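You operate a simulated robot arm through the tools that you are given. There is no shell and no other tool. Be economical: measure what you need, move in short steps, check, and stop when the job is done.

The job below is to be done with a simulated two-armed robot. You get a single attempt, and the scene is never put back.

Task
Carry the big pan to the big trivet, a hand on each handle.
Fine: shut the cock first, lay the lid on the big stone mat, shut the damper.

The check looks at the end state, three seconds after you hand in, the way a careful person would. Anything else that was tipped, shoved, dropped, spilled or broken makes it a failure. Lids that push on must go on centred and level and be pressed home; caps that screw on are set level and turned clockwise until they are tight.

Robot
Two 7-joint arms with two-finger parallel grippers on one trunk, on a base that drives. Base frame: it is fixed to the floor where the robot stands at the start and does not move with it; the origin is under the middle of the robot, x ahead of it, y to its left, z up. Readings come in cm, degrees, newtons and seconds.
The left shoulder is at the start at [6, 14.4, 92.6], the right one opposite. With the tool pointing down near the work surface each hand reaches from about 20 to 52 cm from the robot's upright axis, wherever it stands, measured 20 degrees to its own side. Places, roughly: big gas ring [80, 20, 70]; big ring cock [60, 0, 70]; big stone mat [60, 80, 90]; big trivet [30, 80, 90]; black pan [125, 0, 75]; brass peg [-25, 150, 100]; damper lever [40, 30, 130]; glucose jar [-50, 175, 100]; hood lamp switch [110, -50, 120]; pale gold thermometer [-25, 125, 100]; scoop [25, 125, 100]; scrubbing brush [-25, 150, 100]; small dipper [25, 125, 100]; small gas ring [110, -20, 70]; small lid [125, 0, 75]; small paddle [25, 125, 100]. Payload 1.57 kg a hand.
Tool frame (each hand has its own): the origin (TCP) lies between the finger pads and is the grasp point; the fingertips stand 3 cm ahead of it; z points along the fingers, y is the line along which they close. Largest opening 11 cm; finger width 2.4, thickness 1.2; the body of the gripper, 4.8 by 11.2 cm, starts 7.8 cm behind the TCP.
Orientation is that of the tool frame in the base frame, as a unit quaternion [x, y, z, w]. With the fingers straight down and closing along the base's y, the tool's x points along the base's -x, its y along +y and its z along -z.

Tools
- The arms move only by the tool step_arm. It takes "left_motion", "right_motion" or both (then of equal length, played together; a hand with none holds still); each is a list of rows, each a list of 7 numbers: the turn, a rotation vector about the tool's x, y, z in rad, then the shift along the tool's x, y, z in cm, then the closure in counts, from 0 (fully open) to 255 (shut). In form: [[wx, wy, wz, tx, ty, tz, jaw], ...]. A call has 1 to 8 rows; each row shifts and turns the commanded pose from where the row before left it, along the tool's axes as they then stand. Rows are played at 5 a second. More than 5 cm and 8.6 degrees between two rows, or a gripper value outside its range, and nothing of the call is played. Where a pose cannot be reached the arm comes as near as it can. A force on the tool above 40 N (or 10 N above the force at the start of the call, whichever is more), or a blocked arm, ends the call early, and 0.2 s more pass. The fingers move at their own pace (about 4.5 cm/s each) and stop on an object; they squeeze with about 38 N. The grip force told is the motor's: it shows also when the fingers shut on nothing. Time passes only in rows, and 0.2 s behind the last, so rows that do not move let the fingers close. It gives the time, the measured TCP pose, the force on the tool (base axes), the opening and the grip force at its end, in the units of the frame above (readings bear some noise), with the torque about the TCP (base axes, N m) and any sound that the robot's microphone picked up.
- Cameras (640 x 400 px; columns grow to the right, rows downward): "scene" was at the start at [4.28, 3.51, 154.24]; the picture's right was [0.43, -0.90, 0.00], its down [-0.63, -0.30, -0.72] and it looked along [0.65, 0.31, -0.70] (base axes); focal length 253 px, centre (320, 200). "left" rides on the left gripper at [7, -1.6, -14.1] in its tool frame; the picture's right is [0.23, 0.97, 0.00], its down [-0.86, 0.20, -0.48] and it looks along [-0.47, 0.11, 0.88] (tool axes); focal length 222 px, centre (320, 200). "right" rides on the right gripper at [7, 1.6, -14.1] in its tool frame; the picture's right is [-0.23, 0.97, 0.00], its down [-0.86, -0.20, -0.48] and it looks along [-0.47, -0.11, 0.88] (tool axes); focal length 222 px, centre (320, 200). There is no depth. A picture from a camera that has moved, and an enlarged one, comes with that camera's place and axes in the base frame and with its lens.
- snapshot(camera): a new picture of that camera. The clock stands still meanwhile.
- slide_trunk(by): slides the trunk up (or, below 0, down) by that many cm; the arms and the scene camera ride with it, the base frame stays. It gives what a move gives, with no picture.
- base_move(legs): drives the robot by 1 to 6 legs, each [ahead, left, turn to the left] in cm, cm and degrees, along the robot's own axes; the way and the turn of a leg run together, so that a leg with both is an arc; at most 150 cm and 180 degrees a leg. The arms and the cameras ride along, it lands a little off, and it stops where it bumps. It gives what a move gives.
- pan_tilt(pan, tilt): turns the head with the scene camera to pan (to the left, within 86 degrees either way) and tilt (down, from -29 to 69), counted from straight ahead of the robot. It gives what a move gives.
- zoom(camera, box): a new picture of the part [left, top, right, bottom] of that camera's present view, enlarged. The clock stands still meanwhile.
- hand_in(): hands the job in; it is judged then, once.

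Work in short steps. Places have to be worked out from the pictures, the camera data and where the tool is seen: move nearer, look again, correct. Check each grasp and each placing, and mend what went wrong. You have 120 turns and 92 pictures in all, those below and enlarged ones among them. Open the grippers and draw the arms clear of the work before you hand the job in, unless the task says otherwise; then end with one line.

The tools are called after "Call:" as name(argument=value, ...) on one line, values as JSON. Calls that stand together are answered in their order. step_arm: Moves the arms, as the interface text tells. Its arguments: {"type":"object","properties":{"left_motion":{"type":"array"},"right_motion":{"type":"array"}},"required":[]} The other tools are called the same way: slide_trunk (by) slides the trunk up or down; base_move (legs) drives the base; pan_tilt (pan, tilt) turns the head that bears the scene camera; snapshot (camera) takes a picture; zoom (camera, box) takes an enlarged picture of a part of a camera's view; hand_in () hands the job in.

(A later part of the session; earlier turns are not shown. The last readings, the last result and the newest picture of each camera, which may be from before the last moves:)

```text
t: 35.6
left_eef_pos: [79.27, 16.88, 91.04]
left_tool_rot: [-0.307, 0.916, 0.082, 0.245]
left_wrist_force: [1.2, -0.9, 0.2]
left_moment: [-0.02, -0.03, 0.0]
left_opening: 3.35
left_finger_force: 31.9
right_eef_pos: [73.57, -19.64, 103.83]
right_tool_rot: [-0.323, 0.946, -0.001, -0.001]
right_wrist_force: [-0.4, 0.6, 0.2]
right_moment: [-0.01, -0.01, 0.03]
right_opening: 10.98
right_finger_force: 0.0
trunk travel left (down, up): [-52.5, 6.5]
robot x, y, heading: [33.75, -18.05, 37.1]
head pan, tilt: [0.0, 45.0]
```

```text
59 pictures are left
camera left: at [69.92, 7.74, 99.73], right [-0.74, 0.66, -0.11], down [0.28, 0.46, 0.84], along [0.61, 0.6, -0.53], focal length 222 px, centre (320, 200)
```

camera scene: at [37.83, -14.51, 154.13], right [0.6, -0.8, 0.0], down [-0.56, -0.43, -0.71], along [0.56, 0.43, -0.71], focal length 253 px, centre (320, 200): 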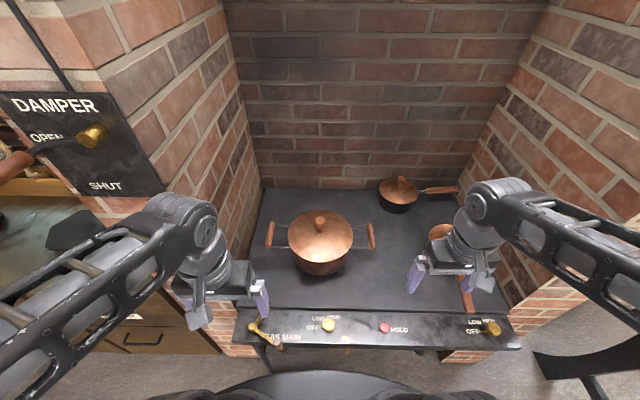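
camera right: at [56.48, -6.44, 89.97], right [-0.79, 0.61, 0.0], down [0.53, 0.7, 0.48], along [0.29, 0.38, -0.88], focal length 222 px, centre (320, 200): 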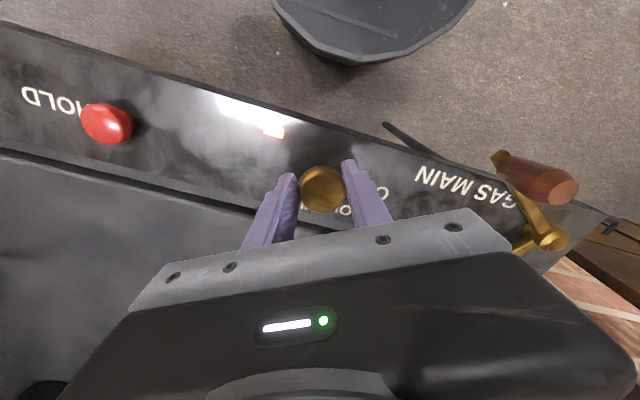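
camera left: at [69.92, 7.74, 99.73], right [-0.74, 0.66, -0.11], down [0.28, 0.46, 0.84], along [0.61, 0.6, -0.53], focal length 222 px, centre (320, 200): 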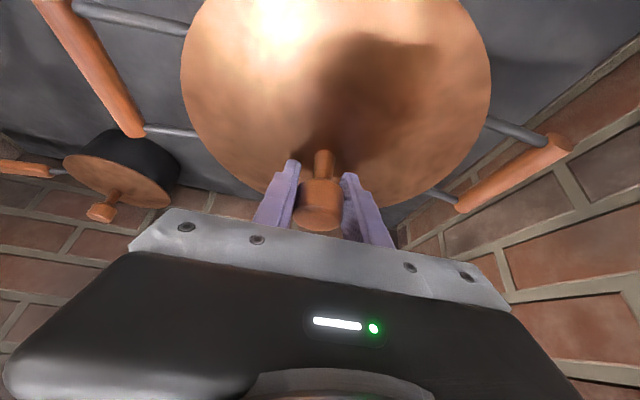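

The cap is now well inside the pads. I lift slowly and watch the opening.

Call:
step_arm(left_motion=[[0, 0, 0, -0.2, 0, -0.35, 255], [0, 0, 0, -0.2, 0, -0.35, 255], [0, 0, 0, -0.3, 0, -0.52, 255], [0, 0, 0, -0.4, 0, -0.7, 255], [0, 0, 0, -0.5, 0, -0.87, 255], [0, 0, 0, -0.5, 0, -0.87, 255], [0, 0, 0, 0, 0, 0, 255]])

Call:
snapshot(camera="left")

```text
t: 37.2
left_eef_pos: [79.15, 17.05, 95.13]
left_tool_rot: [-0.307, 0.916, 0.082, 0.245]
left_wrist_force: [0.2, 0.0, -1.9]
left_moment: [0.0, -0.01, 0.01]
left_opening: 3.31
left_finger_force: 37.8
right_eef_pos: [73.56, -19.71, 103.85]
right_tool_rot: [-0.323, 0.946, 0.0, 0.0]
right_wrist_force: [-0.2, -0.5, -0.5]
right_moment: [0.03, -0.01, -0.02]
right_opening: 11.02
right_finger_force: 0.1
trunk travel left (down, up): [-52.5, 6.5]
robot x, y, heading: [33.38, -17.64, 37.1]
head pan, tilt: [0.0, 45.0]
```

```text
58 pictures are left
camera left: at [69.91, 7.88, 103.95], right [-0.74, 0.66, -0.11], down [0.28, 0.46, 0.84], along [0.61, 0.6, -0.53], focal length 222 px, centre (320, 200)
```

left: 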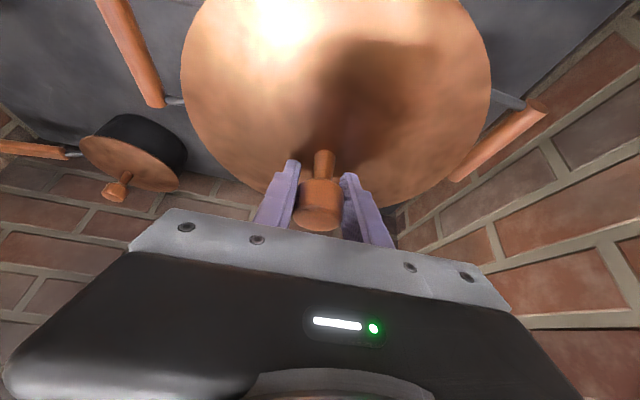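

The lid hangs in the hand. I raise it 12 cm and draw it back toward me.

Call:
step_arm(left_motion=[[0, 0, 0, -1.5, 0, -2.6, 255], [0, 0, 0, -2, 0, -3.46, 255], [0, 0, 0, -2, 0, -3.46, 255], [0, 0, 0, 2.6, 0, -1.5, 255], [0, 0, 0, 3.5, 0, -2, 255], [0, 0, 0, 3.5, 0, -2, 255], [0, 0, 0, 3.5, 0, -2, 255], [0, 0, 0, 3.5, 0, -2, 255]])

Call:
step_arm(left_motion=[[0, 0, 0, 3.5, 0, -2, 255], [0, 0, 0, 3.5, 0, -2, 255], [0, 0, 0, 2.5, 0, -1.4, 255], [0, 0, 0, 0, 0, 0, 255]])

Call:
snapshot(camera="scene")

```text
t: 39.0
left_eef_pos: [64.01, 5.39, 106.06]
left_tool_rot: [-0.307, 0.916, 0.084, 0.246]
left_wrist_force: [-0.3, 0.9, -2.8]
left_moment: [-0.02, -0.02, -0.01]
left_opening: 3.3
left_finger_force: 38.6
right_eef_pos: [73.55, -19.59, 103.81]
right_tool_rot: [-0.323, 0.946, 0.0, 0.0]
right_wrist_force: [-0.1, 1.1, 0.5]
right_moment: [-0.01, 0.02, 0.01]
right_opening: 11.02
right_finger_force: 0.0
trunk travel left (down, up): [-52.5, 6.5]
robot x, y, heading: [33.82, -17.54, 37.2]
head pan, tilt: [0.0, 45.0]
```

```text
t: 40.0
left_eef_pos: [55.39, -1.28, 105.94]
left_tool_rot: [-0.308, 0.915, 0.082, 0.246]
left_wrist_force: [0.4, -0.7, -2.5]
left_moment: [-0.02, -0.02, -0.01]
left_opening: 3.31
left_finger_force: 38.2
right_eef_pos: [73.55, -19.63, 103.81]
right_tool_rot: [-0.323, 0.947, 0.001, 0.0]
right_wrist_force: [0.1, 0.7, -0.5]
right_moment: [-0.01, 0.0, -0.03]
right_opening: 11.0
right_finger_force: 0.0
trunk travel left (down, up): [-52.5, 6.5]
robot x, y, heading: [33.97, -17.56, 37.2]
head pan, tilt: [0.0, 45.0]
```

```text
57 pictures are left
camera scene: at [37.75, -14.65, 154.13], right [0.6, -0.8, 0.0], down [-0.56, -0.43, -0.71], along [0.56, 0.43, -0.71], focal length 253 px, centre (320, 200)
```

scene: 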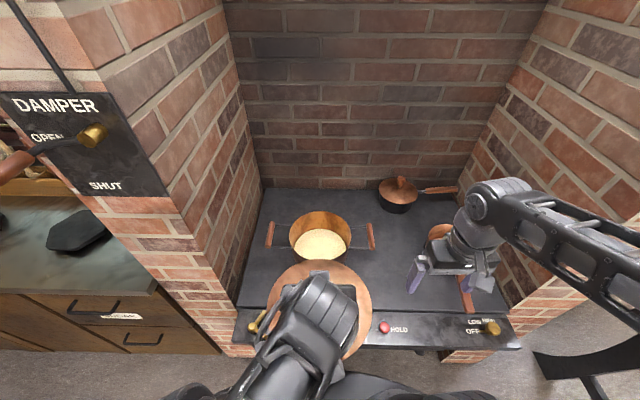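

The lid is off and the pan holds golden syrup. I back off 25 cm, drive left 72 cm in front of the counter, and look for the mat.

Call:
base_move(legs=[[-25, 0, 0], [0, 72, 0]])

Call:
snapshot(camera="scene")

```text
t: 45.4
left_eef_pos: [-8.01, 41.42, 106.01]
left_tool_rot: [-0.307, 0.916, 0.083, 0.245]
left_wrist_force: [-0.2, -0.1, -2.4]
left_moment: [0.01, 0.0, -0.03]
left_opening: 3.32
left_finger_force: 38.2
right_eef_pos: [10.09, 22.88, 103.89]
right_tool_rot: [-0.322, 0.947, 0.0, 0.0]
right_wrist_force: [-0.5, -0.6, -0.5]
right_moment: [-0.01, -0.03, -0.01]
right_opening: 10.99
right_finger_force: 0.0
trunk travel left (down, up): [-52.5, 6.5]
robot x, y, heading: [-29.6, 25.04, 37.2]
head pan, tilt: [0.0, 45.0]
```

```text
56 pictures are left
camera scene: at [-25.79, 28.02, 154.13], right [0.6, -0.8, 0.0], down [-0.56, -0.43, -0.71], along [0.56, 0.43, -0.71], focal length 253 px, centre (320, 200)
```

scene: 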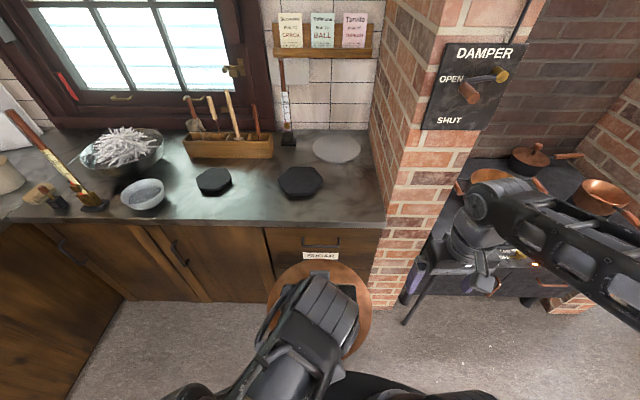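

The light grey round mat lies by the wall near n≈93, l≈30 (stove-aligned axes), and the dark octagonal big trivet near n≈71, l≈45.6. The mat is too far for the present grip. I will rest the lid on the trivet, regrip it with the right hand tilted well forward, and lay it on the mat. I pull the right hand in and drive up to the counter.

Call:
step_arm(right_motion=[[0, 0, 0, 4, 0, 0, 0], [0, 0, 0, 4, 0, 0, 0], [0, 0, 0, 3, 0, 0, 0], [0, 0, 0, 0, 0, 0, 0]])

Call:
base_move(legs=[[25, 8, 0]])

Call:
snapshot(camera="scene")

```text
t: 46.4
left_eef_pos: [-7.87, 41.31, 106.02]
left_tool_rot: [-0.306, 0.916, 0.083, 0.246]
left_wrist_force: [0.0, 0.6, -2.6]
left_moment: [0.0, -0.01, 0.0]
left_opening: 3.31
left_finger_force: 38.0
right_eef_pos: [1.54, 16.21, 104.02]
right_tool_rot: [-0.322, 0.947, 0.0, -0.001]
right_wrist_force: [-0.7, 0.3, -0.6]
right_moment: [0.01, 0.0, -0.03]
right_opening: 10.98
right_finger_force: 0.1
trunk travel left (down, up): [-52.5, 6.5]
robot x, y, heading: [-29.75, 25.11, 36.9]
head pan, tilt: [0.0, 45.0]
```

```text
t: 48.3
left_eef_pos: [7.93, 63.61, 106.05]
left_tool_rot: [-0.305, 0.917, 0.082, 0.245]
left_wrist_force: [0.9, 0.7, -2.8]
left_moment: [-0.05, -0.02, -0.01]
left_opening: 3.29
left_finger_force: 37.5
right_eef_pos: [17.4, 38.36, 104.06]
right_tool_rot: [-0.321, 0.947, 0.0, -0.001]
right_wrist_force: [0.6, -0.3, -0.4]
right_moment: [-0.02, -0.01, -0.01]
right_opening: 11.01
right_finger_force: 0.2
trunk travel left (down, up): [-52.5, 6.5]
robot x, y, heading: [-13.99, 46.89, 37.1]
head pan, tilt: [0.0, 45.0]
```

```text
55 pictures are left
camera scene: at [-9.83, 50.25, 154.13], right [0.6, -0.8, 0.0], down [-0.57, -0.43, -0.71], along [0.56, 0.42, -0.71], focal length 253 px, centre (320, 200)
```

scene: 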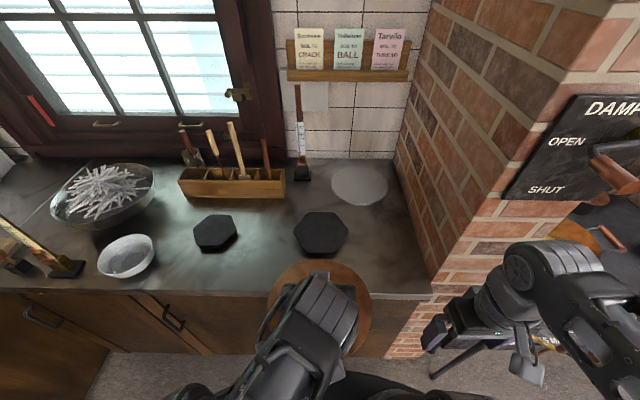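

I measure the trivet at n≈73, l≈45.7, top about z 88, and the mat at n≈96, l≈30.5. I carry the lid forward over the trivet.

Call:
step_arm(left_motion=[[0, 0, 0, -3.9, 0, 2.25, 255], [0, 0, 0, -3.9, 0, 2.25, 255], [0, 0, 0, -3.9, 0, 2.25, 255], [0, 0, 0, -3.9, 0, 2.25, 255], [0, 0, 0, -3.9, 0, 2.25, 255], [0, 0, 0, -3.9, 0, 2.25, 255], [0, 0, 0, -0.8, 0, 0.5, 255], [0, 0, 0, 0, 0, 0, 255]])

Call:
snapshot(camera="left")

Call:
snapshot(camera="scene")

```text
t: 50.1
left_eef_pos: [30.21, 80.21, 105.78]
left_tool_rot: [-0.306, 0.916, 0.082, 0.247]
left_wrist_force: [-0.3, 0.2, -2.9]
left_moment: [0.0, -0.01, -0.04]
left_opening: 3.3
left_finger_force: 37.6
right_eef_pos: [17.31, 38.41, 104.07]
right_tool_rot: [-0.322, 0.947, 0.0, -0.001]
right_wrist_force: [1.0, -0.6, 0.3]
right_moment: [0.0, -0.02, -0.01]
right_opening: 10.97
right_finger_force: 0.1
trunk travel left (down, up): [-52.5, 6.5]
robot x, y, heading: [-14.2, 47.05, 37.3]
head pan, tilt: [0.0, 45.0]
```

```text
54 pictures are left
camera left: at [20.75, 71.13, 114.55], right [-0.74, 0.66, -0.11], down [0.28, 0.46, 0.84], along [0.61, 0.59, -0.53], focal length 222 px, centre (320, 200)
```

left: 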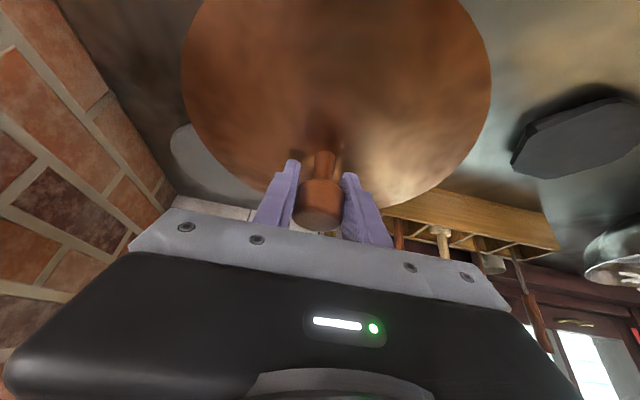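

```text
53 pictures are left
camera scene: at [-9.88, 50.17, 154.13], right [0.6, -0.8, 0.0], down [-0.57, -0.42, -0.71], along [0.57, 0.42, -0.71], focal length 253 px, centre (320, 200)
```

scene: 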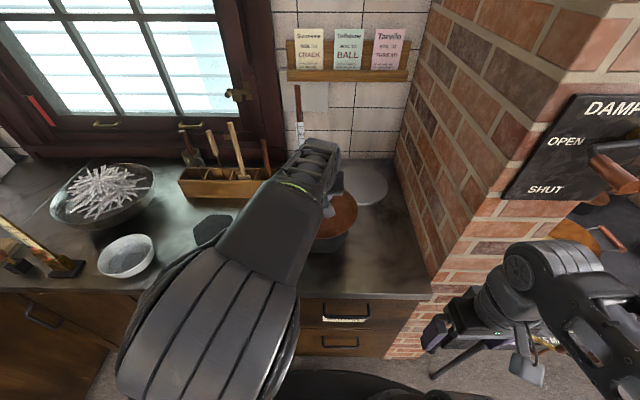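

The lid is level above the trivet. I lower it to near contact, then feel downward.

Call:
step_arm(left_motion=[[0, 0, 0, 1.5, 0, 2.6, 255], [0, 0, 0, 1.5, 0, 2.6, 255], [0, 0, 0, 1.0, 0, 1.73, 255], [0, 0, 0, 0.5, 0, 0.87, 255], [0, 0, 0, 0.25, 0, 0.43, 255], [0, 0, 0, 0.25, 0, 0.43, 255], [0, 0, 0, 0, 0, 0, 255]])

Call:
zoom(camera="scene", box=[260, 150, 440, 300])

```text
t: 51.7
left_eef_pos: [30.17, 80.38, 95.99]
left_tool_rot: [-0.306, 0.916, 0.083, 0.245]
left_wrist_force: [0.1, -0.2, -1.9]
left_moment: [0.03, 0.05, -0.01]
left_opening: 3.28
left_finger_force: 38.2
right_eef_pos: [17.14, 38.35, 104.02]
right_tool_rot: [-0.321, 0.947, 0.0, -0.001]
right_wrist_force: [-0.1, 0.7, -0.5]
right_moment: [-0.03, 0.0, 0.01]
right_opening: 10.97
right_finger_force: 0.2
trunk travel left (down, up): [-52.5, 6.5]
robot x, y, heading: [-14.02, 47.42, 36.9]
head pan, tilt: [0.0, 45.0]
```

```text
2.67 times, centred on (350, 225) of scene
camera zoom: at [-9.89, 50.16, 154.13], right [0.6, -0.8, 0.0], down [-0.57, -0.42, -0.71], along [0.57, 0.42, -0.71], focal length 675 px, centre (240, 133)
```

zoom: 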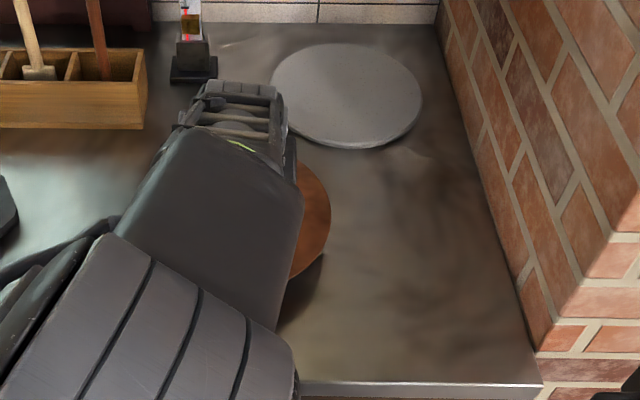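

I keep lowering in fine steps until it touches.

Call:
step_arm(left_motion=[[0, 0, 0, 0.25, 0, 0.43, 255], [0, 0, 0, 0.25, 0, 0.43, 255], [0, 0, 0, 0.25, 0, 0.43, 255], [0, 0, 0, 0.2, 0, 0.35, 255], [0, 0, 0, 0.2, 0, 0.35, 255], [0, 0, 0, 0, 0, 0, 255]])

```text
t: 53.1
left_eef_pos: [30.22, 80.43, 93.88]
left_tool_rot: [-0.305, 0.916, 0.082, 0.247]
left_wrist_force: [0.0, 0.5, -1.2]
left_moment: [-0.18, 0.01, 0.05]
left_opening: 3.27
left_finger_force: 38.6
right_eef_pos: [17.37, 38.3, 103.99]
right_tool_rot: [-0.321, 0.947, 0.0, -0.001]
right_wrist_force: [0.2, 0.6, -0.4]
right_moment: [0.01, -0.01, 0.03]
right_opening: 11.02
right_finger_force: 0.1
trunk travel left (down, up): [-52.5, 6.5]
robot x, y, heading: [-13.35, 47.22, 36.9]
head pan, tilt: [0.0, 45.0]
```

The load is starting to come off. A few millimetres more.

Call:
step_arm(left_motion=[[0, 0, 0, 0.15, 0, 0.26, 255], [0, 0, 0, 0.15, 0, 0.26, 255], [0, 0, 0, 0, 0, 0, 255]])

Call:
snapshot(camera="left")

```text
t: 54.0
left_eef_pos: [30.54, 80.33, 93.68]
left_tool_rot: [-0.305, 0.915, 0.081, 0.253]
left_wrist_force: [-0.4, 0.7, 15.7]
left_moment: [-0.54, 0.88, -0.05]
left_opening: 3.28
left_finger_force: 38.1
right_eef_pos: [17.25, 38.27, 104.03]
right_tool_rot: [-0.322, 0.947, 0.0, 0.0]
right_wrist_force: [0.6, 0.2, -0.1]
right_moment: [-0.01, 0.01, 0.0]
right_opening: 11.01
right_finger_force: 0.0
trunk travel left (down, up): [-52.5, 6.5]
robot x, y, heading: [-13.82, 47.26, 37.0]
head pan, tilt: [0.0, 45.0]
stopped in row 3 (left hand): the force on the tool passed its limit at 42 N (the readings are from after the stop); the commanded pose is now the measured one
```

```text
51 pictures are left
camera left: at [20.9, 71.22, 102.37], right [-0.74, 0.66, -0.12], down [0.27, 0.46, 0.85], along [0.62, 0.6, -0.51], focal length 222 px, centre (320, 200)
```

left: 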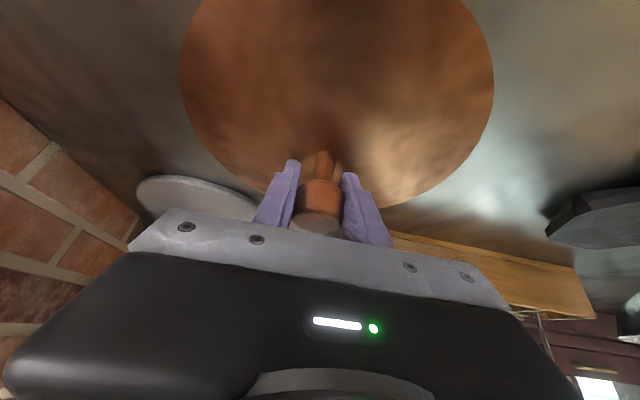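

The lid rests on the trivet. I release and draw the left hand straight back up and away.

Call:
step_arm(left_motion=[[0, 0, 0, 0, 0, 0, 60], [0, 0, 0, 0, 0, 0, 60], [0, 0, 0, 0, 0, 0, 60], [0, 0, 0, -2, 0, -3.4, 60], [0, 0, 0, -2, 0, -3.4, 60], [0, 0, 0, -1.5, 0, -2.6, 60], [0, 0, 0, 3.9, 0, -2.2, 0], [0, 0, 0, 3.9, 0, -2.2, 0]])

Call:
step_arm(left_motion=[[0, 0, 0, 3.9, 0, -2.2, 0], [0, 0, 0, 3.9, 0, -2.2, 0], [0, 0.13, 0, 3.5, 2, -2, 0], [0, 0.13, 0, 3.5, 2, -1, 0], [0, 0.13, 0, 3, 2, 0, 0], [0, 0.12, 0, 0, 2, 0, 0]])

Call:
base_move(legs=[[4, 0, 0]])

Call:
snapshot(camera="scene")

```text
t: 55.8
left_eef_pos: [22.71, 76.42, 103.89]
left_tool_rot: [-0.322, 0.911, 0.076, 0.245]
left_wrist_force: [-0.5, -0.4, 0.7]
left_moment: [0.01, -0.02, -0.04]
left_opening: 10.97
left_finger_force: 0.1
right_eef_pos: [17.2, 38.51, 104.15]
right_tool_rot: [-0.322, 0.947, 0.0, 0.001]
right_wrist_force: [0.8, -0.2, 0.2]
right_moment: [-0.02, -0.03, -0.01]
right_opening: 11.01
right_finger_force: 0.1
trunk travel left (down, up): [-52.5, 6.5]
robot x, y, heading: [-14.25, 47.27, 36.7]
head pan, tilt: [0.0, 45.0]
```

```text
t: 57.1
left_eef_pos: [2.82, 69.69, 102.72]
left_tool_rot: [-0.317, 0.948, 0.004, 0.011]
left_wrist_force: [-0.5, 0.6, 0.5]
left_moment: [-0.01, 0.0, -0.06]
left_opening: 11.0
left_finger_force: 0.1
right_eef_pos: [17.3, 38.28, 104.07]
right_tool_rot: [-0.321, 0.947, 0.0, -0.001]
right_wrist_force: [-0.3, -0.1, 0.8]
right_moment: [0.02, 0.0, 0.0]
right_opening: 11.0
right_finger_force: 0.1
trunk travel left (down, up): [-52.5, 6.5]
robot x, y, heading: [-13.89, 47.24, 37.1]
head pan, tilt: [0.0, 45.0]
```

```text
t: 58.0
left_eef_pos: [6.0, 72.07, 102.77]
left_tool_rot: [-0.316, 0.949, 0.003, 0.011]
left_wrist_force: [-0.2, 0.7, -1.4]
left_moment: [-0.02, 0.01, -0.02]
left_opening: 11.01
left_finger_force: 0.1
right_eef_pos: [20.51, 40.76, 103.99]
right_tool_rot: [-0.321, 0.947, 0.0, -0.001]
right_wrist_force: [-1.5, 0.7, 0.4]
right_moment: [-0.04, 0.05, 0.0]
right_opening: 11.01
right_finger_force: 0.0
trunk travel left (down, up): [-52.5, 6.5]
robot x, y, heading: [-10.63, 49.36, 37.0]
head pan, tilt: [0.0, 45.0]
```

```text
50 pictures are left
camera scene: at [-6.61, 52.64, 154.13], right [0.6, -0.8, 0.0], down [-0.57, -0.43, -0.71], along [0.56, 0.42, -0.71], focal length 253 px, centre (320, 200)
```

scene: 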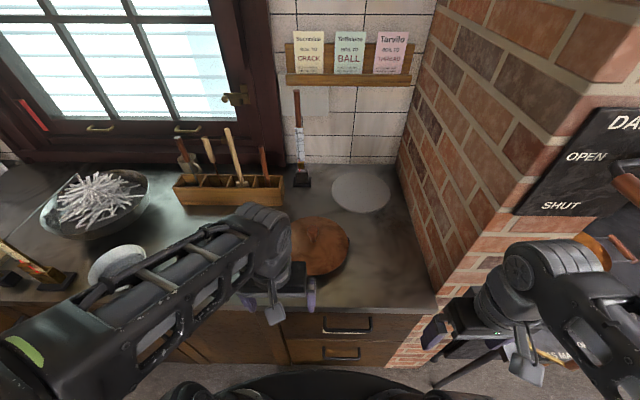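

The lid sits on the trivet. I clear the left hand off to the left, then bring the right hand in with a 60° forward tilt.

Call:
step_arm(left_motion=[[0, 0, 0, 4, 2, 0, 0], [0, 0, 0, 4, 2, 0, 0], [0, 0, 0, 4, 2, 0, 0], [0, 0, 0, 2, 2, 0, 0], [0, 0, 0, 0, 0, 0, 0]])

Call:
step_arm(right_motion=[[0, -0.131, 0, -2.5, 2.5, 0.3, 0], [0, -0.131, 0, -2.4, 2.5, 0.65, 0], [0, -0.131, 0, -2.3, 2.5, 0.95, 0], [0, -0.131, 0, -2.15, 2.5, 1.25, 0], [0, -0.131, 0, -2, 2.5, 1.5, 0], [0, -0.131, 0, -1.77, 2.5, 1.77, 0], [0, -0.131, 0, -1.5, 2.5, 2, 0], [0, -0.131, 0, -1.25, 2.5, 2.15, 0]])

Call:
snapshot(camera="scene")

Call:
snapshot(camera="right")

```text
t: 59.2
left_eef_pos: [-4.54, 69.81, 105.26]
left_tool_rot: [-0.317, 0.948, 0.003, 0.012]
left_wrist_force: [-0.3, 1.2, -0.3]
left_moment: [-0.02, 0.0, 0.01]
left_opening: 10.99
left_finger_force: 0.1
left hand out of reach, approached as far as the arm can: row 2, 3, 4
right_eef_pos: [20.46, 40.76, 104.12]
right_tool_rot: [-0.321, 0.947, 0.0, 0.0]
right_wrist_force: [0.6, 0.8, -0.3]
right_moment: [-0.05, 0.01, -0.02]
right_opening: 11.01
right_finger_force: 0.2
trunk travel left (down, up): [-52.5, 6.5]
robot x, y, heading: [-11.19, 49.57, 36.6]
head pan, tilt: [0.0, 45.0]
```

```text
t: 61.0
left_eef_pos: [-4.4, 69.89, 105.44]
left_tool_rot: [-0.317, 0.948, 0.003, 0.012]
left_wrist_force: [-0.7, 0.6, -0.2]
left_moment: [-0.05, 0.0, 0.05]
left_opening: 10.99
left_finger_force: 0.1
right_eef_pos: [27.02, 72.13, 107.57]
right_tool_rot: [-0.279, 0.82, 0.161, 0.473]
right_wrist_force: [-0.5, -0.2, 0.3]
right_moment: [-0.02, 0.01, -0.03]
right_opening: 11.01
right_finger_force: 0.0
right hand out of reach, approached as far as the arm can: row 1, 2, 3, 4, 5, 6, 7
trunk travel left (down, up): [-52.5, 6.5]
robot x, y, heading: [-10.81, 49.75, 37.1]
head pan, tilt: [0.0, 45.0]
```

```text
49 pictures are left
camera scene: at [-6.85, 52.62, 154.14], right [0.6, -0.8, 0.0], down [-0.56, -0.43, -0.71], along [0.57, 0.42, -0.71], focal length 253 px, centre (320, 200)
```

scene: 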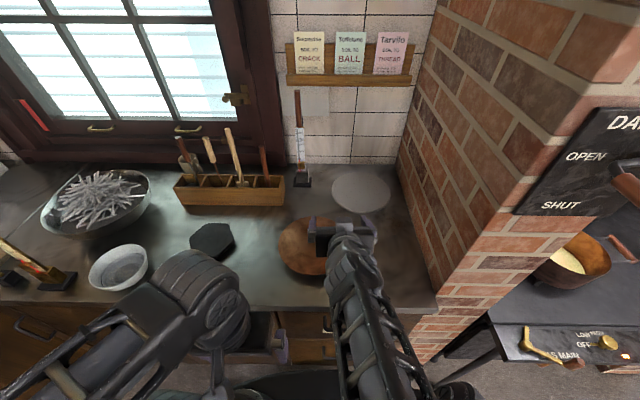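

```text
48 pictures are left
camera right: at [13.48, 63.88, 108.67], right [-0.5, 0.84, 0.2], down [0.13, -0.15, 0.98], along [0.85, 0.52, -0.03], focal length 222 px, centre (320, 200)
```

right: 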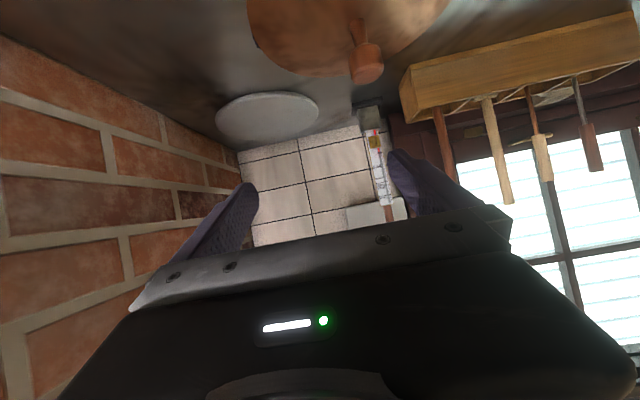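

The lid knob appears at about n≈74, l≈48. I shift the right hand left to line up, lower a little and look again.

Call:
step_arm(right_motion=[[0, 0, 0, 1.5, 3.2, 0.9, 60], [0, 0, 0, 1.5, 3.2, 0.9, 60], [0, 0, 0, 1.5, 0, 0.9, 60], [0, 0, 0, 0, 0, 0, 60]])

Call:
snapshot(camera="right")

Call:
zoom(camera="scene", box=[240, 150, 440, 300])

```text
t: 61.7
left_eef_pos: [-4.54, 69.9, 105.32]
left_tool_rot: [-0.317, 0.948, 0.003, 0.012]
left_wrist_force: [0.9, 0.9, 0.1]
left_moment: [-0.01, -0.01, -0.01]
left_opening: 11.0
left_finger_force: 0.0
right_eef_pos: [19.83, 75.19, 101.2]
right_tool_rot: [-0.277, 0.855, 0.205, 0.387]
right_wrist_force: [0.3, 0.2, 0.6]
right_moment: [0.0, -0.01, 0.02]
right_opening: 8.41
right_finger_force: 0.1
trunk travel left (down, up): [-52.5, 6.5]
robot x, y, heading: [-10.69, 49.65, 37.0]
head pan, tilt: [0.0, 45.0]
stopped in row 3 (right hand): the arm was blocked; the commanded pose is now the measured one
```

```text
47 pictures are left
camera right: at [7.31, 66.22, 104.89], right [-0.49, 0.81, 0.31], down [0.33, -0.15, 0.93], along [0.8, 0.56, -0.2], focal length 222 px, centre (320, 200)
```

right: 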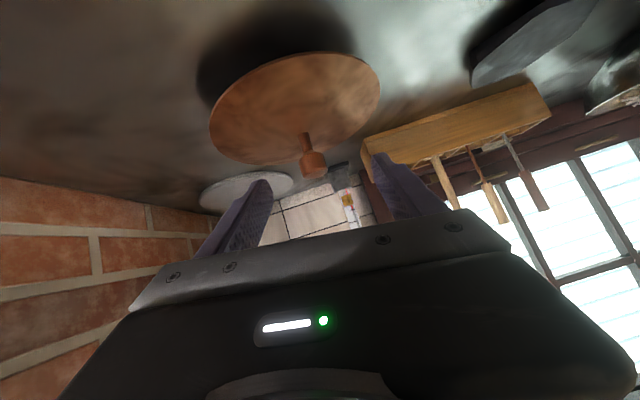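

```text
2.67 times, centred on (340, 225) of scene
camera zoom: at [-6.8, 52.5, 154.14], right [0.6, -0.8, 0.0], down [-0.57, -0.42, -0.71], along [0.57, 0.42, -0.71], focal length 675 px, centre (267, 133)
```

zoom: 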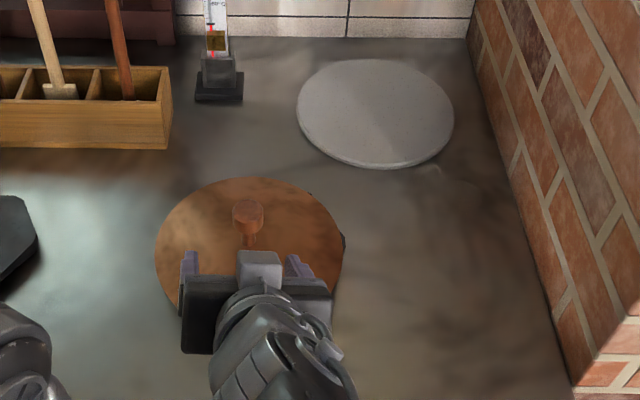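

The arm was too folded so close in; it got blocked and its orientation slipped, but nothing was touched. I back the base 10 cm to give it room, then restore the 60° tilt and align on the knob at n≈73.4, l≈48.1.

Call:
base_move(legs=[[-10, 0, 0]])

Call:
step_arm(right_motion=[[0.058, -0.075, -0.043, 0, 0, 0, 60], [0.058, -0.075, -0.043, 0, 0, 0, 60], [0, 0, 0, -2, 0, 3.46, 60], [0, 0, 0, -2, 0, 3.46, 60], [0, 0, 0, 0, 0, 0, 60]])

Call:
snapshot(camera="right")

```text
t: 62.8
left_eef_pos: [-12.49, 63.66, 105.35]
left_tool_rot: [-0.316, 0.949, 0.002, 0.013]
left_wrist_force: [-0.2, -0.6, -0.5]
left_moment: [0.04, -0.04, 0.03]
left_opening: 10.98
left_finger_force: 0.0
right_eef_pos: [11.63, 69.14, 101.51]
right_tool_rot: [-0.277, 0.855, 0.205, 0.386]
right_wrist_force: [0.6, 0.4, 0.0]
right_moment: [0.02, -0.02, 0.01]
right_opening: 8.41
right_finger_force: 0.0
trunk travel left (down, up): [-52.5, 6.5]
robot x, y, heading: [-18.82, 43.65, 37.1]
head pan, tilt: [0.0, 45.0]
```

```text
t: 63.4
left_eef_pos: [-12.33, 63.82, 105.41]
left_tool_rot: [-0.316, 0.949, 0.004, 0.012]
left_wrist_force: [0.6, 0.2, 0.3]
left_moment: [0.0, 0.01, -0.04]
left_opening: 11.02
left_finger_force: 0.0
right_eef_pos: [10.65, 69.14, 100.17]
right_tool_rot: [-0.235, 0.877, 0.221, 0.357]
right_wrist_force: [1.3, 0.1, -0.4]
right_moment: [0.01, 0.01, -0.02]
right_opening: 8.43
right_finger_force: 0.0
trunk travel left (down, up): [-52.5, 6.5]
robot x, y, heading: [-18.86, 43.28, 36.9]
head pan, tilt: [0.0, 45.0]
stopped in row 2 (right hand): the arm was blocked; the commanded pose is now the measured one
```

```text
45 pictures are left
camera right: at [-2.06, 60.76, 104.57], right [-0.41, 0.83, 0.38], down [0.41, -0.21, 0.89], along [0.82, 0.52, -0.25], focal length 222 px, centre (320, 200)
```

right: 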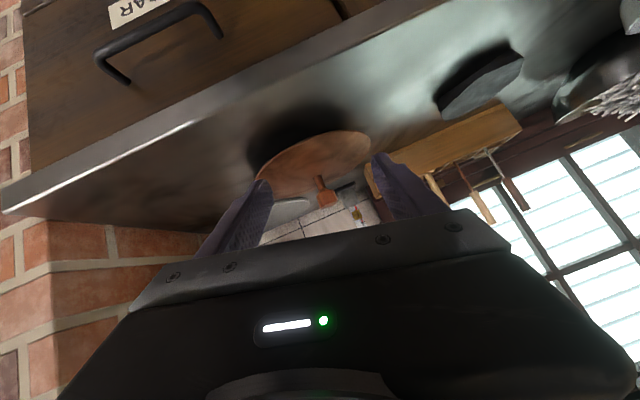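

The right arm is too cramped when reaching across the centre line. I shift the base 14 cm left so the knob lies on the right arm's side, and then bring the hand back right and forward.

Call:
base_move(legs=[[0, 14, 0]])

Call:
step_arm(right_motion=[[0, 0, 0, -3.37, -2.5, 2.35, 60], [0, 0, 0, -3.37, -2.5, 2.35, 60], [0, 0, 0, 0, -4, 0, 60], [0, 0, 0, 0, -4, 0, 60], [0, 0, 0, 0, 0, 0, 60]])

```text
t: 64.7
left_eef_pos: [-21.11, 75.16, 105.3]
left_tool_rot: [-0.317, 0.948, 0.003, 0.013]
left_wrist_force: [0.3, 0.4, 0.5]
left_moment: [-0.04, -0.02, 0.02]
left_opening: 10.99
left_finger_force: 0.0
right_eef_pos: [2.06, 80.6, 100.1]
right_tool_rot: [-0.236, 0.876, 0.221, 0.359]
right_wrist_force: [0.9, 0.4, -0.9]
right_moment: [0.0, 0.0, -0.05]
right_opening: 8.44
right_finger_force: 0.0
trunk travel left (down, up): [-52.5, 6.5]
robot x, y, heading: [-27.46, 55.02, 37.0]
head pan, tilt: [0.0, 45.0]
```

```text
t: 65.9
left_eef_pos: [-21.13, 75.12, 105.32]
left_tool_rot: [-0.317, 0.948, 0.003, 0.012]
left_wrist_force: [0.5, 0.7, 0.5]
left_moment: [0.0, -0.02, 0.0]
left_opening: 11.01
left_finger_force: 0.0
right_eef_pos: [16.63, 75.28, 99.62]
right_tool_rot: [-0.237, 0.876, 0.222, 0.357]
right_wrist_force: [-0.4, -0.1, -0.7]
right_moment: [-0.02, -0.02, 0.02]
right_opening: 8.42
right_finger_force: 0.1
right hand out of reach, approached as far as the arm can: row 4
trunk travel left (down, up): [-52.5, 6.5]
robot x, y, heading: [-27.22, 54.66, 36.9]
head pan, tilt: [0.0, 45.0]
```

The wrist is still folded too tight against the shoulder. I back off another 14 cm and then straighten the tool while extending.

Call:
base_move(legs=[[-14, 0, 0]])

Call:
step_arm(right_motion=[[0, 0, 0, -2.7, -0.5, 2.3, 60], [0, 0, 0, -2.7, -0.5, 2.3, 60], [0, 0, 0, -2.7, -0.5, 2.3, 60], [0.039, -0.067, -0.063, -2, 0, 2, 60], [0.039, -0.067, -0.063, -1, 0, 1, 60], [0.039, -0.067, -0.063, 0, 0, 0, 60], [0, 0, 0, 0, 0, 0, 60]])

Call:
snapshot(camera="right")

```text
t: 67.2
left_eef_pos: [-32.26, 66.63, 105.31]
left_tool_rot: [-0.317, 0.948, 0.003, 0.012]
left_wrist_force: [0.1, 0.6, 0.2]
left_moment: [0.03, -0.01, -0.02]
left_opening: 11.0
left_finger_force: 0.1
right_eef_pos: [5.59, 66.75, 99.62]
right_tool_rot: [-0.235, 0.876, 0.221, 0.357]
right_wrist_force: [0.2, 0.4, 0.4]
right_moment: [-0.01, 0.01, 0.0]
right_opening: 8.42
right_finger_force: 0.1
trunk travel left (down, up): [-52.5, 6.5]
robot x, y, heading: [-38.37, 46.26, 36.9]
head pan, tilt: [0.0, 45.0]
```

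```text
t: 68.8
left_eef_pos: [-32.13, 66.75, 105.31]
left_tool_rot: [-0.316, 0.949, 0.004, 0.011]
left_wrist_force: [-0.4, -0.3, -1.0]
left_moment: [0.0, 0.01, -0.01]
left_opening: 10.97
left_finger_force: 0.0
right_eef_pos: [18.82, 73.96, 100.9]
right_tool_rot: [-0.273, 0.82, 0.159, 0.476]
right_wrist_force: [-0.1, -0.2, 0.8]
right_moment: [0.02, 0.0, 0.0]
right_opening: 8.42
right_finger_force: 0.1
trunk travel left (down, up): [-52.5, 6.5]
robot x, y, heading: [-38.52, 46.45, 37.0]
head pan, tilt: [0.0, 45.0]
```

```text
44 pictures are left
camera right: at [5.19, 65.98, 102.07], right [-0.49, 0.85, 0.2], down [0.13, -0.15, 0.98], along [0.86, 0.51, -0.03], focal length 222 px, centre (320, 200)
```

right: 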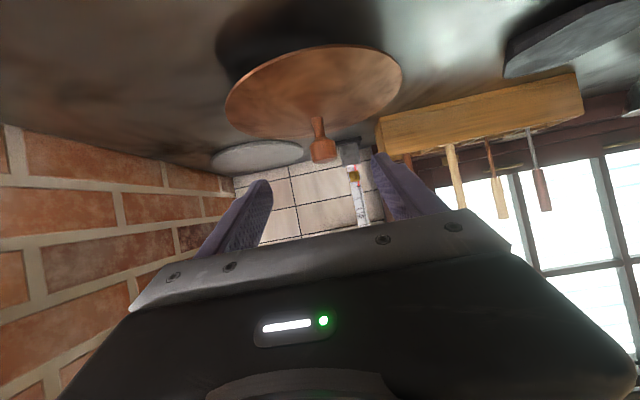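

The tool is at 60° and in line with the knob. I advance two thirds of the way and look.

Call:
step_arm(right_motion=[[0, 0, 0, -0.27, 0.2, 4.46, 60], [0, 0, 0, -0.27, 0, 4.46, 60], [0, 0, 0, 0, 0, 0, 60]])

Call:
snapshot(camera="right")

Call:
zoom(camera="scene", box=[280, 80, 480, 205])

```text
t: 69.6
left_eef_pos: [-32.19, 66.78, 105.32]
left_tool_rot: [-0.316, 0.949, 0.003, 0.012]
left_wrist_force: [-0.5, 0.1, 0.8]
left_moment: [0.04, 0.0, -0.03]
left_opening: 10.98
left_finger_force: 0.0
right_eef_pos: [24.86, 78.63, 97.2]
right_tool_rot: [-0.274, 0.821, 0.159, 0.475]
right_wrist_force: [0.3, 0.5, -0.3]
right_moment: [0.02, 0.0, -0.01]
right_opening: 8.37
right_finger_force: 0.0
trunk travel left (down, up): [-52.5, 6.5]
robot x, y, heading: [-38.73, 46.42, 36.8]
head pan, tilt: [0.0, 45.0]
```

```text
43 pictures are left
camera right: at [11.34, 70.73, 98.18], right [-0.49, 0.85, 0.2], down [0.13, -0.15, 0.98], along [0.86, 0.51, -0.03], focal length 222 px, centre (320, 200)
```

right: 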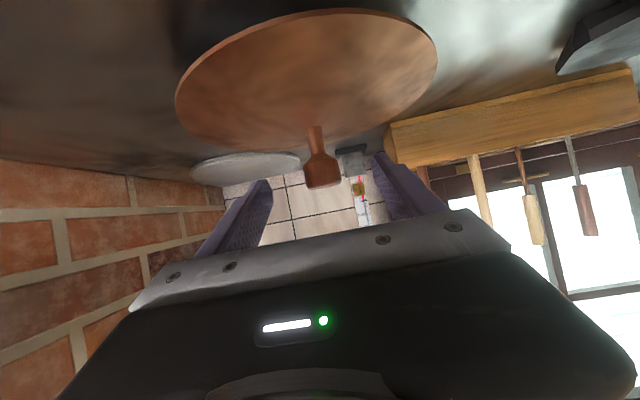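

```text
3.20 times, centred on (380, 142) of scene
camera zoom: at [-34.55, 49.47, 154.14], right [0.6, -0.8, 0.0], down [-0.56, -0.42, -0.71], along [0.57, 0.42, -0.71], focal length 810 px, centre (128, 384)
```

zoom: 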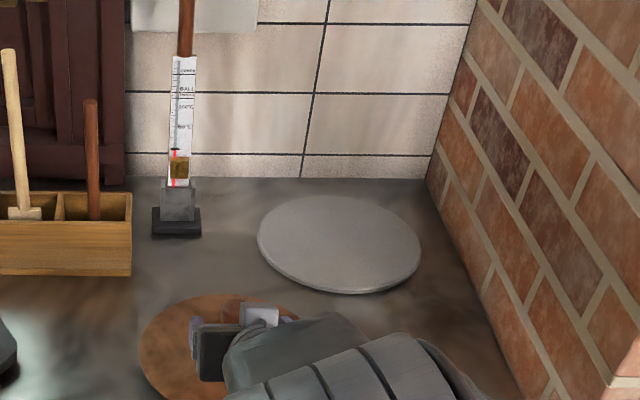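

The cap reads z≈94.1, l≈48.0. I make the final advance, then close.

Call:
step_arm(right_motion=[[0, 0, 0, -0.22, 0.1, 2.88, 60], [0, 0, 0, -0.22, 0.1, 2.88, 60], [0, 0, 0, 0, 0, 0, 60], [0, 0, 0, 0, 0, 0, 255], [0, 0, 0, 0, 0, 0, 255], [0, 0, 0, 0, 0, 0, 255], [0, 0, 0, 0, 0, 0, 255], [0, 0, 0, 0, 0, 0, 255]])

Call:
snapshot(camera="right")

```text
t: 71.4
left_eef_pos: [-32.09, 66.78, 105.36]
left_tool_rot: [-0.317, 0.948, 0.003, 0.013]
left_wrist_force: [-0.3, 0.4, 0.6]
left_moment: [0.0, -0.01, 0.01]
left_opening: 11.01
left_finger_force: 0.0
right_eef_pos: [29.13, 82.16, 94.63]
right_tool_rot: [-0.273, 0.821, 0.158, 0.475]
right_wrist_force: [1.7, -0.7, 0.5]
right_moment: [-0.06, 0.04, 0.04]
right_opening: 3.35
right_finger_force: 32.4
trunk travel left (down, up): [-52.5, 6.5]
robot x, y, heading: [-37.97, 46.14, 37.1]
head pan, tilt: [0.0, 45.0]
```

```text
41 pictures are left
camera right: at [15.53, 74.19, 95.62], right [-0.49, 0.85, 0.2], down [0.13, -0.15, 0.98], along [0.86, 0.51, -0.03], focal length 222 px, centre (320, 200)
```

right: 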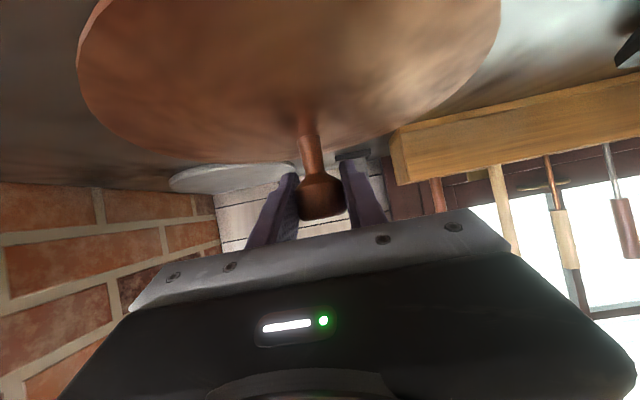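

Gripped at 3.35 cm. I lift slowly 5 cm.

Call:
step_arm(right_motion=[[0, 0, 0, -0.43, 0, -0.25, 255], [0, 0, 0, -0.43, 0, -0.25, 255], [0, 0, 0, -0.87, 0, -0.5, 255], [0, 0, 0, -1.3, 0, -0.75, 255], [0, 0, 0, -1.3, 0, -0.75, 255], [0, 0, 0, 0, 0, 0, 255]])

Call:
snapshot(camera="right")

Call:
snapshot(camera="scene")

```text
t: 72.8
left_eef_pos: [-32.16, 66.73, 105.26]
left_tool_rot: [-0.316, 0.949, 0.003, 0.012]
left_wrist_force: [0.6, -0.2, -0.5]
left_moment: [-0.02, -0.05, -0.05]
left_opening: 11.0
left_finger_force: 0.0
right_eef_pos: [29.01, 82.4, 99.61]
right_tool_rot: [-0.273, 0.821, 0.158, 0.476]
right_wrist_force: [0.5, -0.6, -2.6]
right_moment: [0.0, 0.02, 0.01]
right_opening: 3.33
right_finger_force: 37.7
trunk travel left (down, up): [-52.5, 6.5]
robot x, y, heading: [-38.83, 46.51, 36.8]
head pan, tilt: [0.0, 45.0]
```

```text
40 pictures are left
camera right: at [15.49, 74.34, 100.69], right [-0.49, 0.85, 0.2], down [0.13, -0.15, 0.98], along [0.86, 0.51, -0.03], focal length 222 px, centre (320, 200)
```

right: 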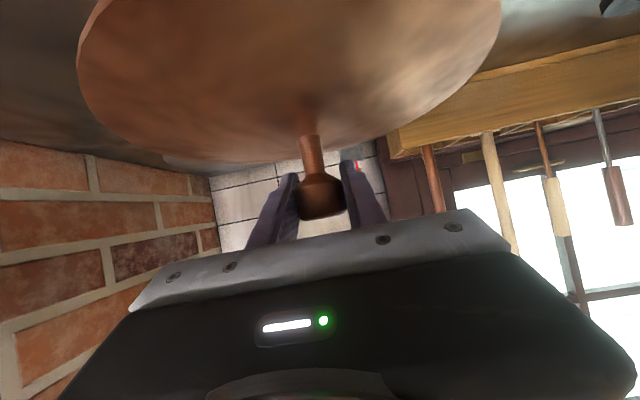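

```text
39 pictures are left
camera scene: at [-34.48, 49.51, 154.13], right [0.6, -0.8, 0.0], down [-0.57, -0.43, -0.71], along [0.56, 0.42, -0.71], focal length 253 px, centre (320, 200)
```

scene: 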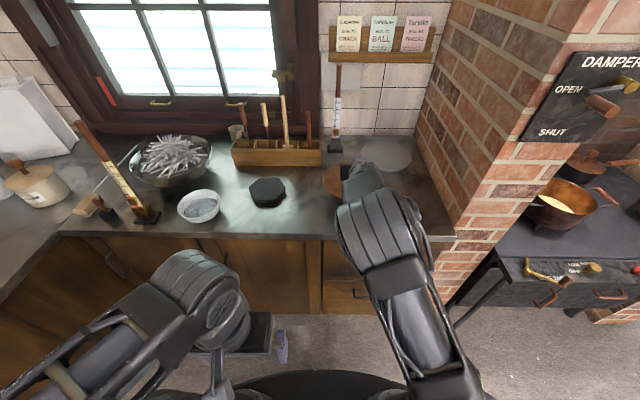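

The lid is up and level. I keep the arm posture and carry it with the base: right 17.5 cm, then ahead 20 cm, leaving the rest for fine correction.

Call:
base_move(legs=[[0, -17.5, 0], [19, 0, 0]])

Call:
snapshot(camera="scene")

Call:
snapshot(camera="right")

```text
t: 75.4
left_eef_pos: [-6.78, 64.44, 105.38]
left_tool_rot: [-0.318, 0.948, 0.003, 0.011]
left_wrist_force: [0.6, 0.7, -0.4]
left_moment: [-0.03, 0.04, -0.01]
left_opening: 11.0
left_finger_force: 0.1
right_eef_pos: [54.26, 80.06, 99.59]
right_tool_rot: [-0.274, 0.822, 0.158, 0.474]
right_wrist_force: [0.8, -0.5, -2.9]
right_moment: [0.03, -0.03, 0.01]
right_opening: 3.33
right_finger_force: 37.6
trunk travel left (down, up): [-52.5, 6.5]
robot x, y, heading: [-13.37, 43.79, 37.0]
head pan, tilt: [0.0, 45.0]
```

```text
38 pictures are left
camera scene: at [-9.15, 47.16, 154.13], right [0.6, -0.8, 0.0], down [-0.57, -0.43, -0.71], along [0.56, 0.42, -0.71], focal length 253 px, centre (320, 200)
```

scene: 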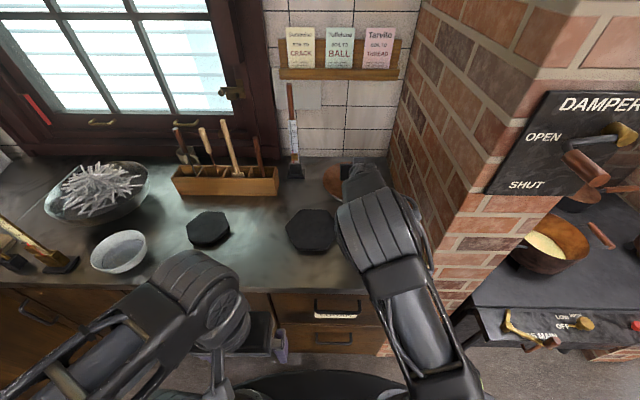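

```text
37 pictures are left
camera right: at [40.76, 72.0, 100.62], right [-0.49, 0.85, 0.2], down [0.13, -0.15, 0.98], along [0.86, 0.51, -0.04], focal length 222 px, centre (320, 200)
```

right: 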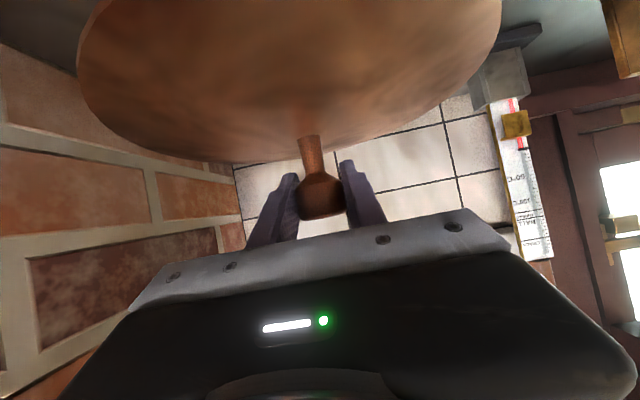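

I need about 4 cm more ahead and 0.6 cm right. I drive 4 cm and shift the hand slightly.

Call:
base_move(legs=[[4, -0.5, 0]])

Call:
zoom(camera="scene", box=[260, 120, 460, 245])

```text
t: 76.3
left_eef_pos: [-3.41, 66.42, 105.31]
left_tool_rot: [-0.317, 0.948, 0.003, 0.011]
left_wrist_force: [1.0, 0.5, 0.3]
left_moment: [0.02, 0.07, 0.01]
left_opening: 11.0
left_finger_force: 0.1
right_eef_pos: [57.78, 82.04, 99.44]
right_tool_rot: [-0.274, 0.822, 0.158, 0.474]
right_wrist_force: [0.2, -0.5, -2.3]
right_moment: [-0.03, 0.0, -0.01]
right_opening: 3.29
right_finger_force: 38.3
trunk travel left (down, up): [-52.5, 6.5]
robot x, y, heading: [-9.53, 45.67, 37.2]
head pan, tilt: [0.0, 45.0]
```

```text
3.20 times, centred on (360, 182) of scene
camera zoom: at [-5.63, 49.15, 154.12], right [0.6, -0.8, 0.0], down [-0.57, -0.43, -0.71], along [0.56, 0.42, -0.71], focal length 810 px, centre (192, 256)
```

zoom: 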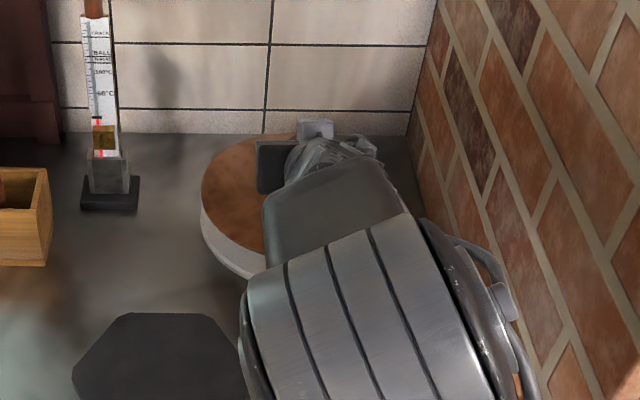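

The lid is aligned over the mat. I lower it toward contact.

Call:
step_arm(right_motion=[[0, 0, 0, 1.3, 0, 0.75, 255], [0, 0, 0, 1.3, 0, 0.75, 255], [0, 0, 0, 0.87, 0, 0.5, 255], [0, 0, 0, 0.43, 0, 0.25, 255], [0, 0, 0, 0.3, 0, 0.17, 255], [0, 0, 0, 0.3, 0, 0.17, 255], [0, 0, 0, 0, 0, 0, 255]])

Call:
zoom(camera="scene", box=[260, 120, 460, 245])

```text
t: 77.9
left_eef_pos: [-3.47, 66.36, 105.42]
left_tool_rot: [-0.318, 0.948, 0.004, 0.012]
left_wrist_force: [0.1, 0.3, 0.1]
left_moment: [0.04, -0.02, 0.02]
left_opening: 10.99
left_finger_force: 0.1
right_eef_pos: [57.73, 82.08, 94.31]
right_tool_rot: [-0.273, 0.821, 0.158, 0.475]
right_wrist_force: [0.1, 0.2, -3.2]
right_moment: [0.02, 0.0, 0.03]
right_opening: 3.34
right_finger_force: 37.7
trunk travel left (down, up): [-52.5, 6.5]
robot x, y, heading: [-9.53, 46.01, 37.1]
head pan, tilt: [0.0, 45.0]
```

```text
3.20 times, centred on (360, 182) of scene
camera zoom: at [-5.83, 49.03, 154.13], right [0.6, -0.8, 0.0], down [-0.56, -0.43, -0.71], along [0.56, 0.43, -0.71], focal length 810 px, centre (192, 256)
```

zoom: 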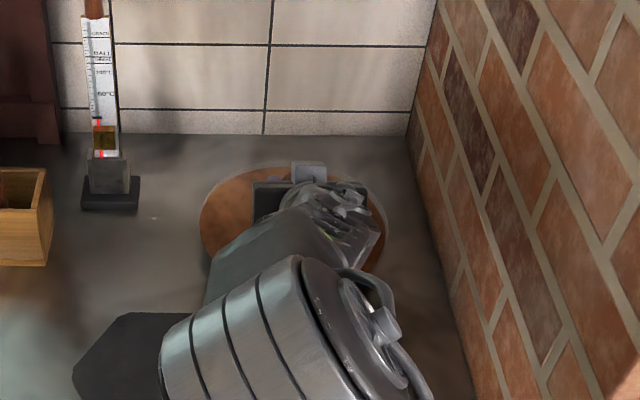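

The lid covers the mat well. I go on in 3 mm steps to contact.

Call:
step_arm(right_motion=[[0, 0, 0, 0.26, 0, 0.15, 255], [0, 0, 0, 0.26, 0, 0.15, 255], [0, 0, 0, 0.26, 0, 0.15, 255], [0, 0, 0, 0, 0, 0, 255]])

```text
t: 78.9
left_eef_pos: [-3.45, 66.28, 105.29]
left_tool_rot: [-0.317, 0.948, 0.003, 0.012]
left_wrist_force: [0.8, -0.1, -0.4]
left_moment: [-0.02, 0.02, 0.01]
left_opening: 10.99
left_finger_force: 0.1
right_eef_pos: [57.68, 81.88, 93.45]
right_tool_rot: [-0.273, 0.822, 0.157, 0.475]
right_wrist_force: [0.5, 0.0, -2.6]
right_moment: [0.01, -0.01, 0.0]
right_opening: 3.34
right_finger_force: 37.9
trunk travel left (down, up): [-52.5, 6.5]
robot x, y, heading: [-9.83, 46.13, 37.0]
head pan, tilt: [0.0, 45.0]
```

No contact yet, so I continue.

Call:
step_arm(right_motion=[[0, 0, 0, 0.22, 0, 0.12, 255], [0, 0, 0, 0.22, 0, 0.12, 255], [0, 0, 0, 0.22, 0, 0.12, 255], [0, 0, 0, 0, 0, 0, 255]])

```text
t: 79.9
left_eef_pos: [-3.62, 66.16, 105.33]
left_tool_rot: [-0.318, 0.948, 0.004, 0.013]
left_wrist_force: [0.5, 0.5, 0.2]
left_moment: [-0.01, 0.02, -0.01]
left_opening: 11.01
left_finger_force: 0.0
right_eef_pos: [57.6, 81.96, 93.39]
right_tool_rot: [-0.272, 0.819, 0.16, 0.478]
right_wrist_force: [4.7, -1.6, 29.3]
right_moment: [-0.23, 0.27, -0.03]
right_opening: 3.33
right_finger_force: 37.8
trunk travel left (down, up): [-52.5, 6.5]
robot x, y, heading: [-9.63, 46.38, 36.9]
head pan, tilt: [0.0, 45.0]
```

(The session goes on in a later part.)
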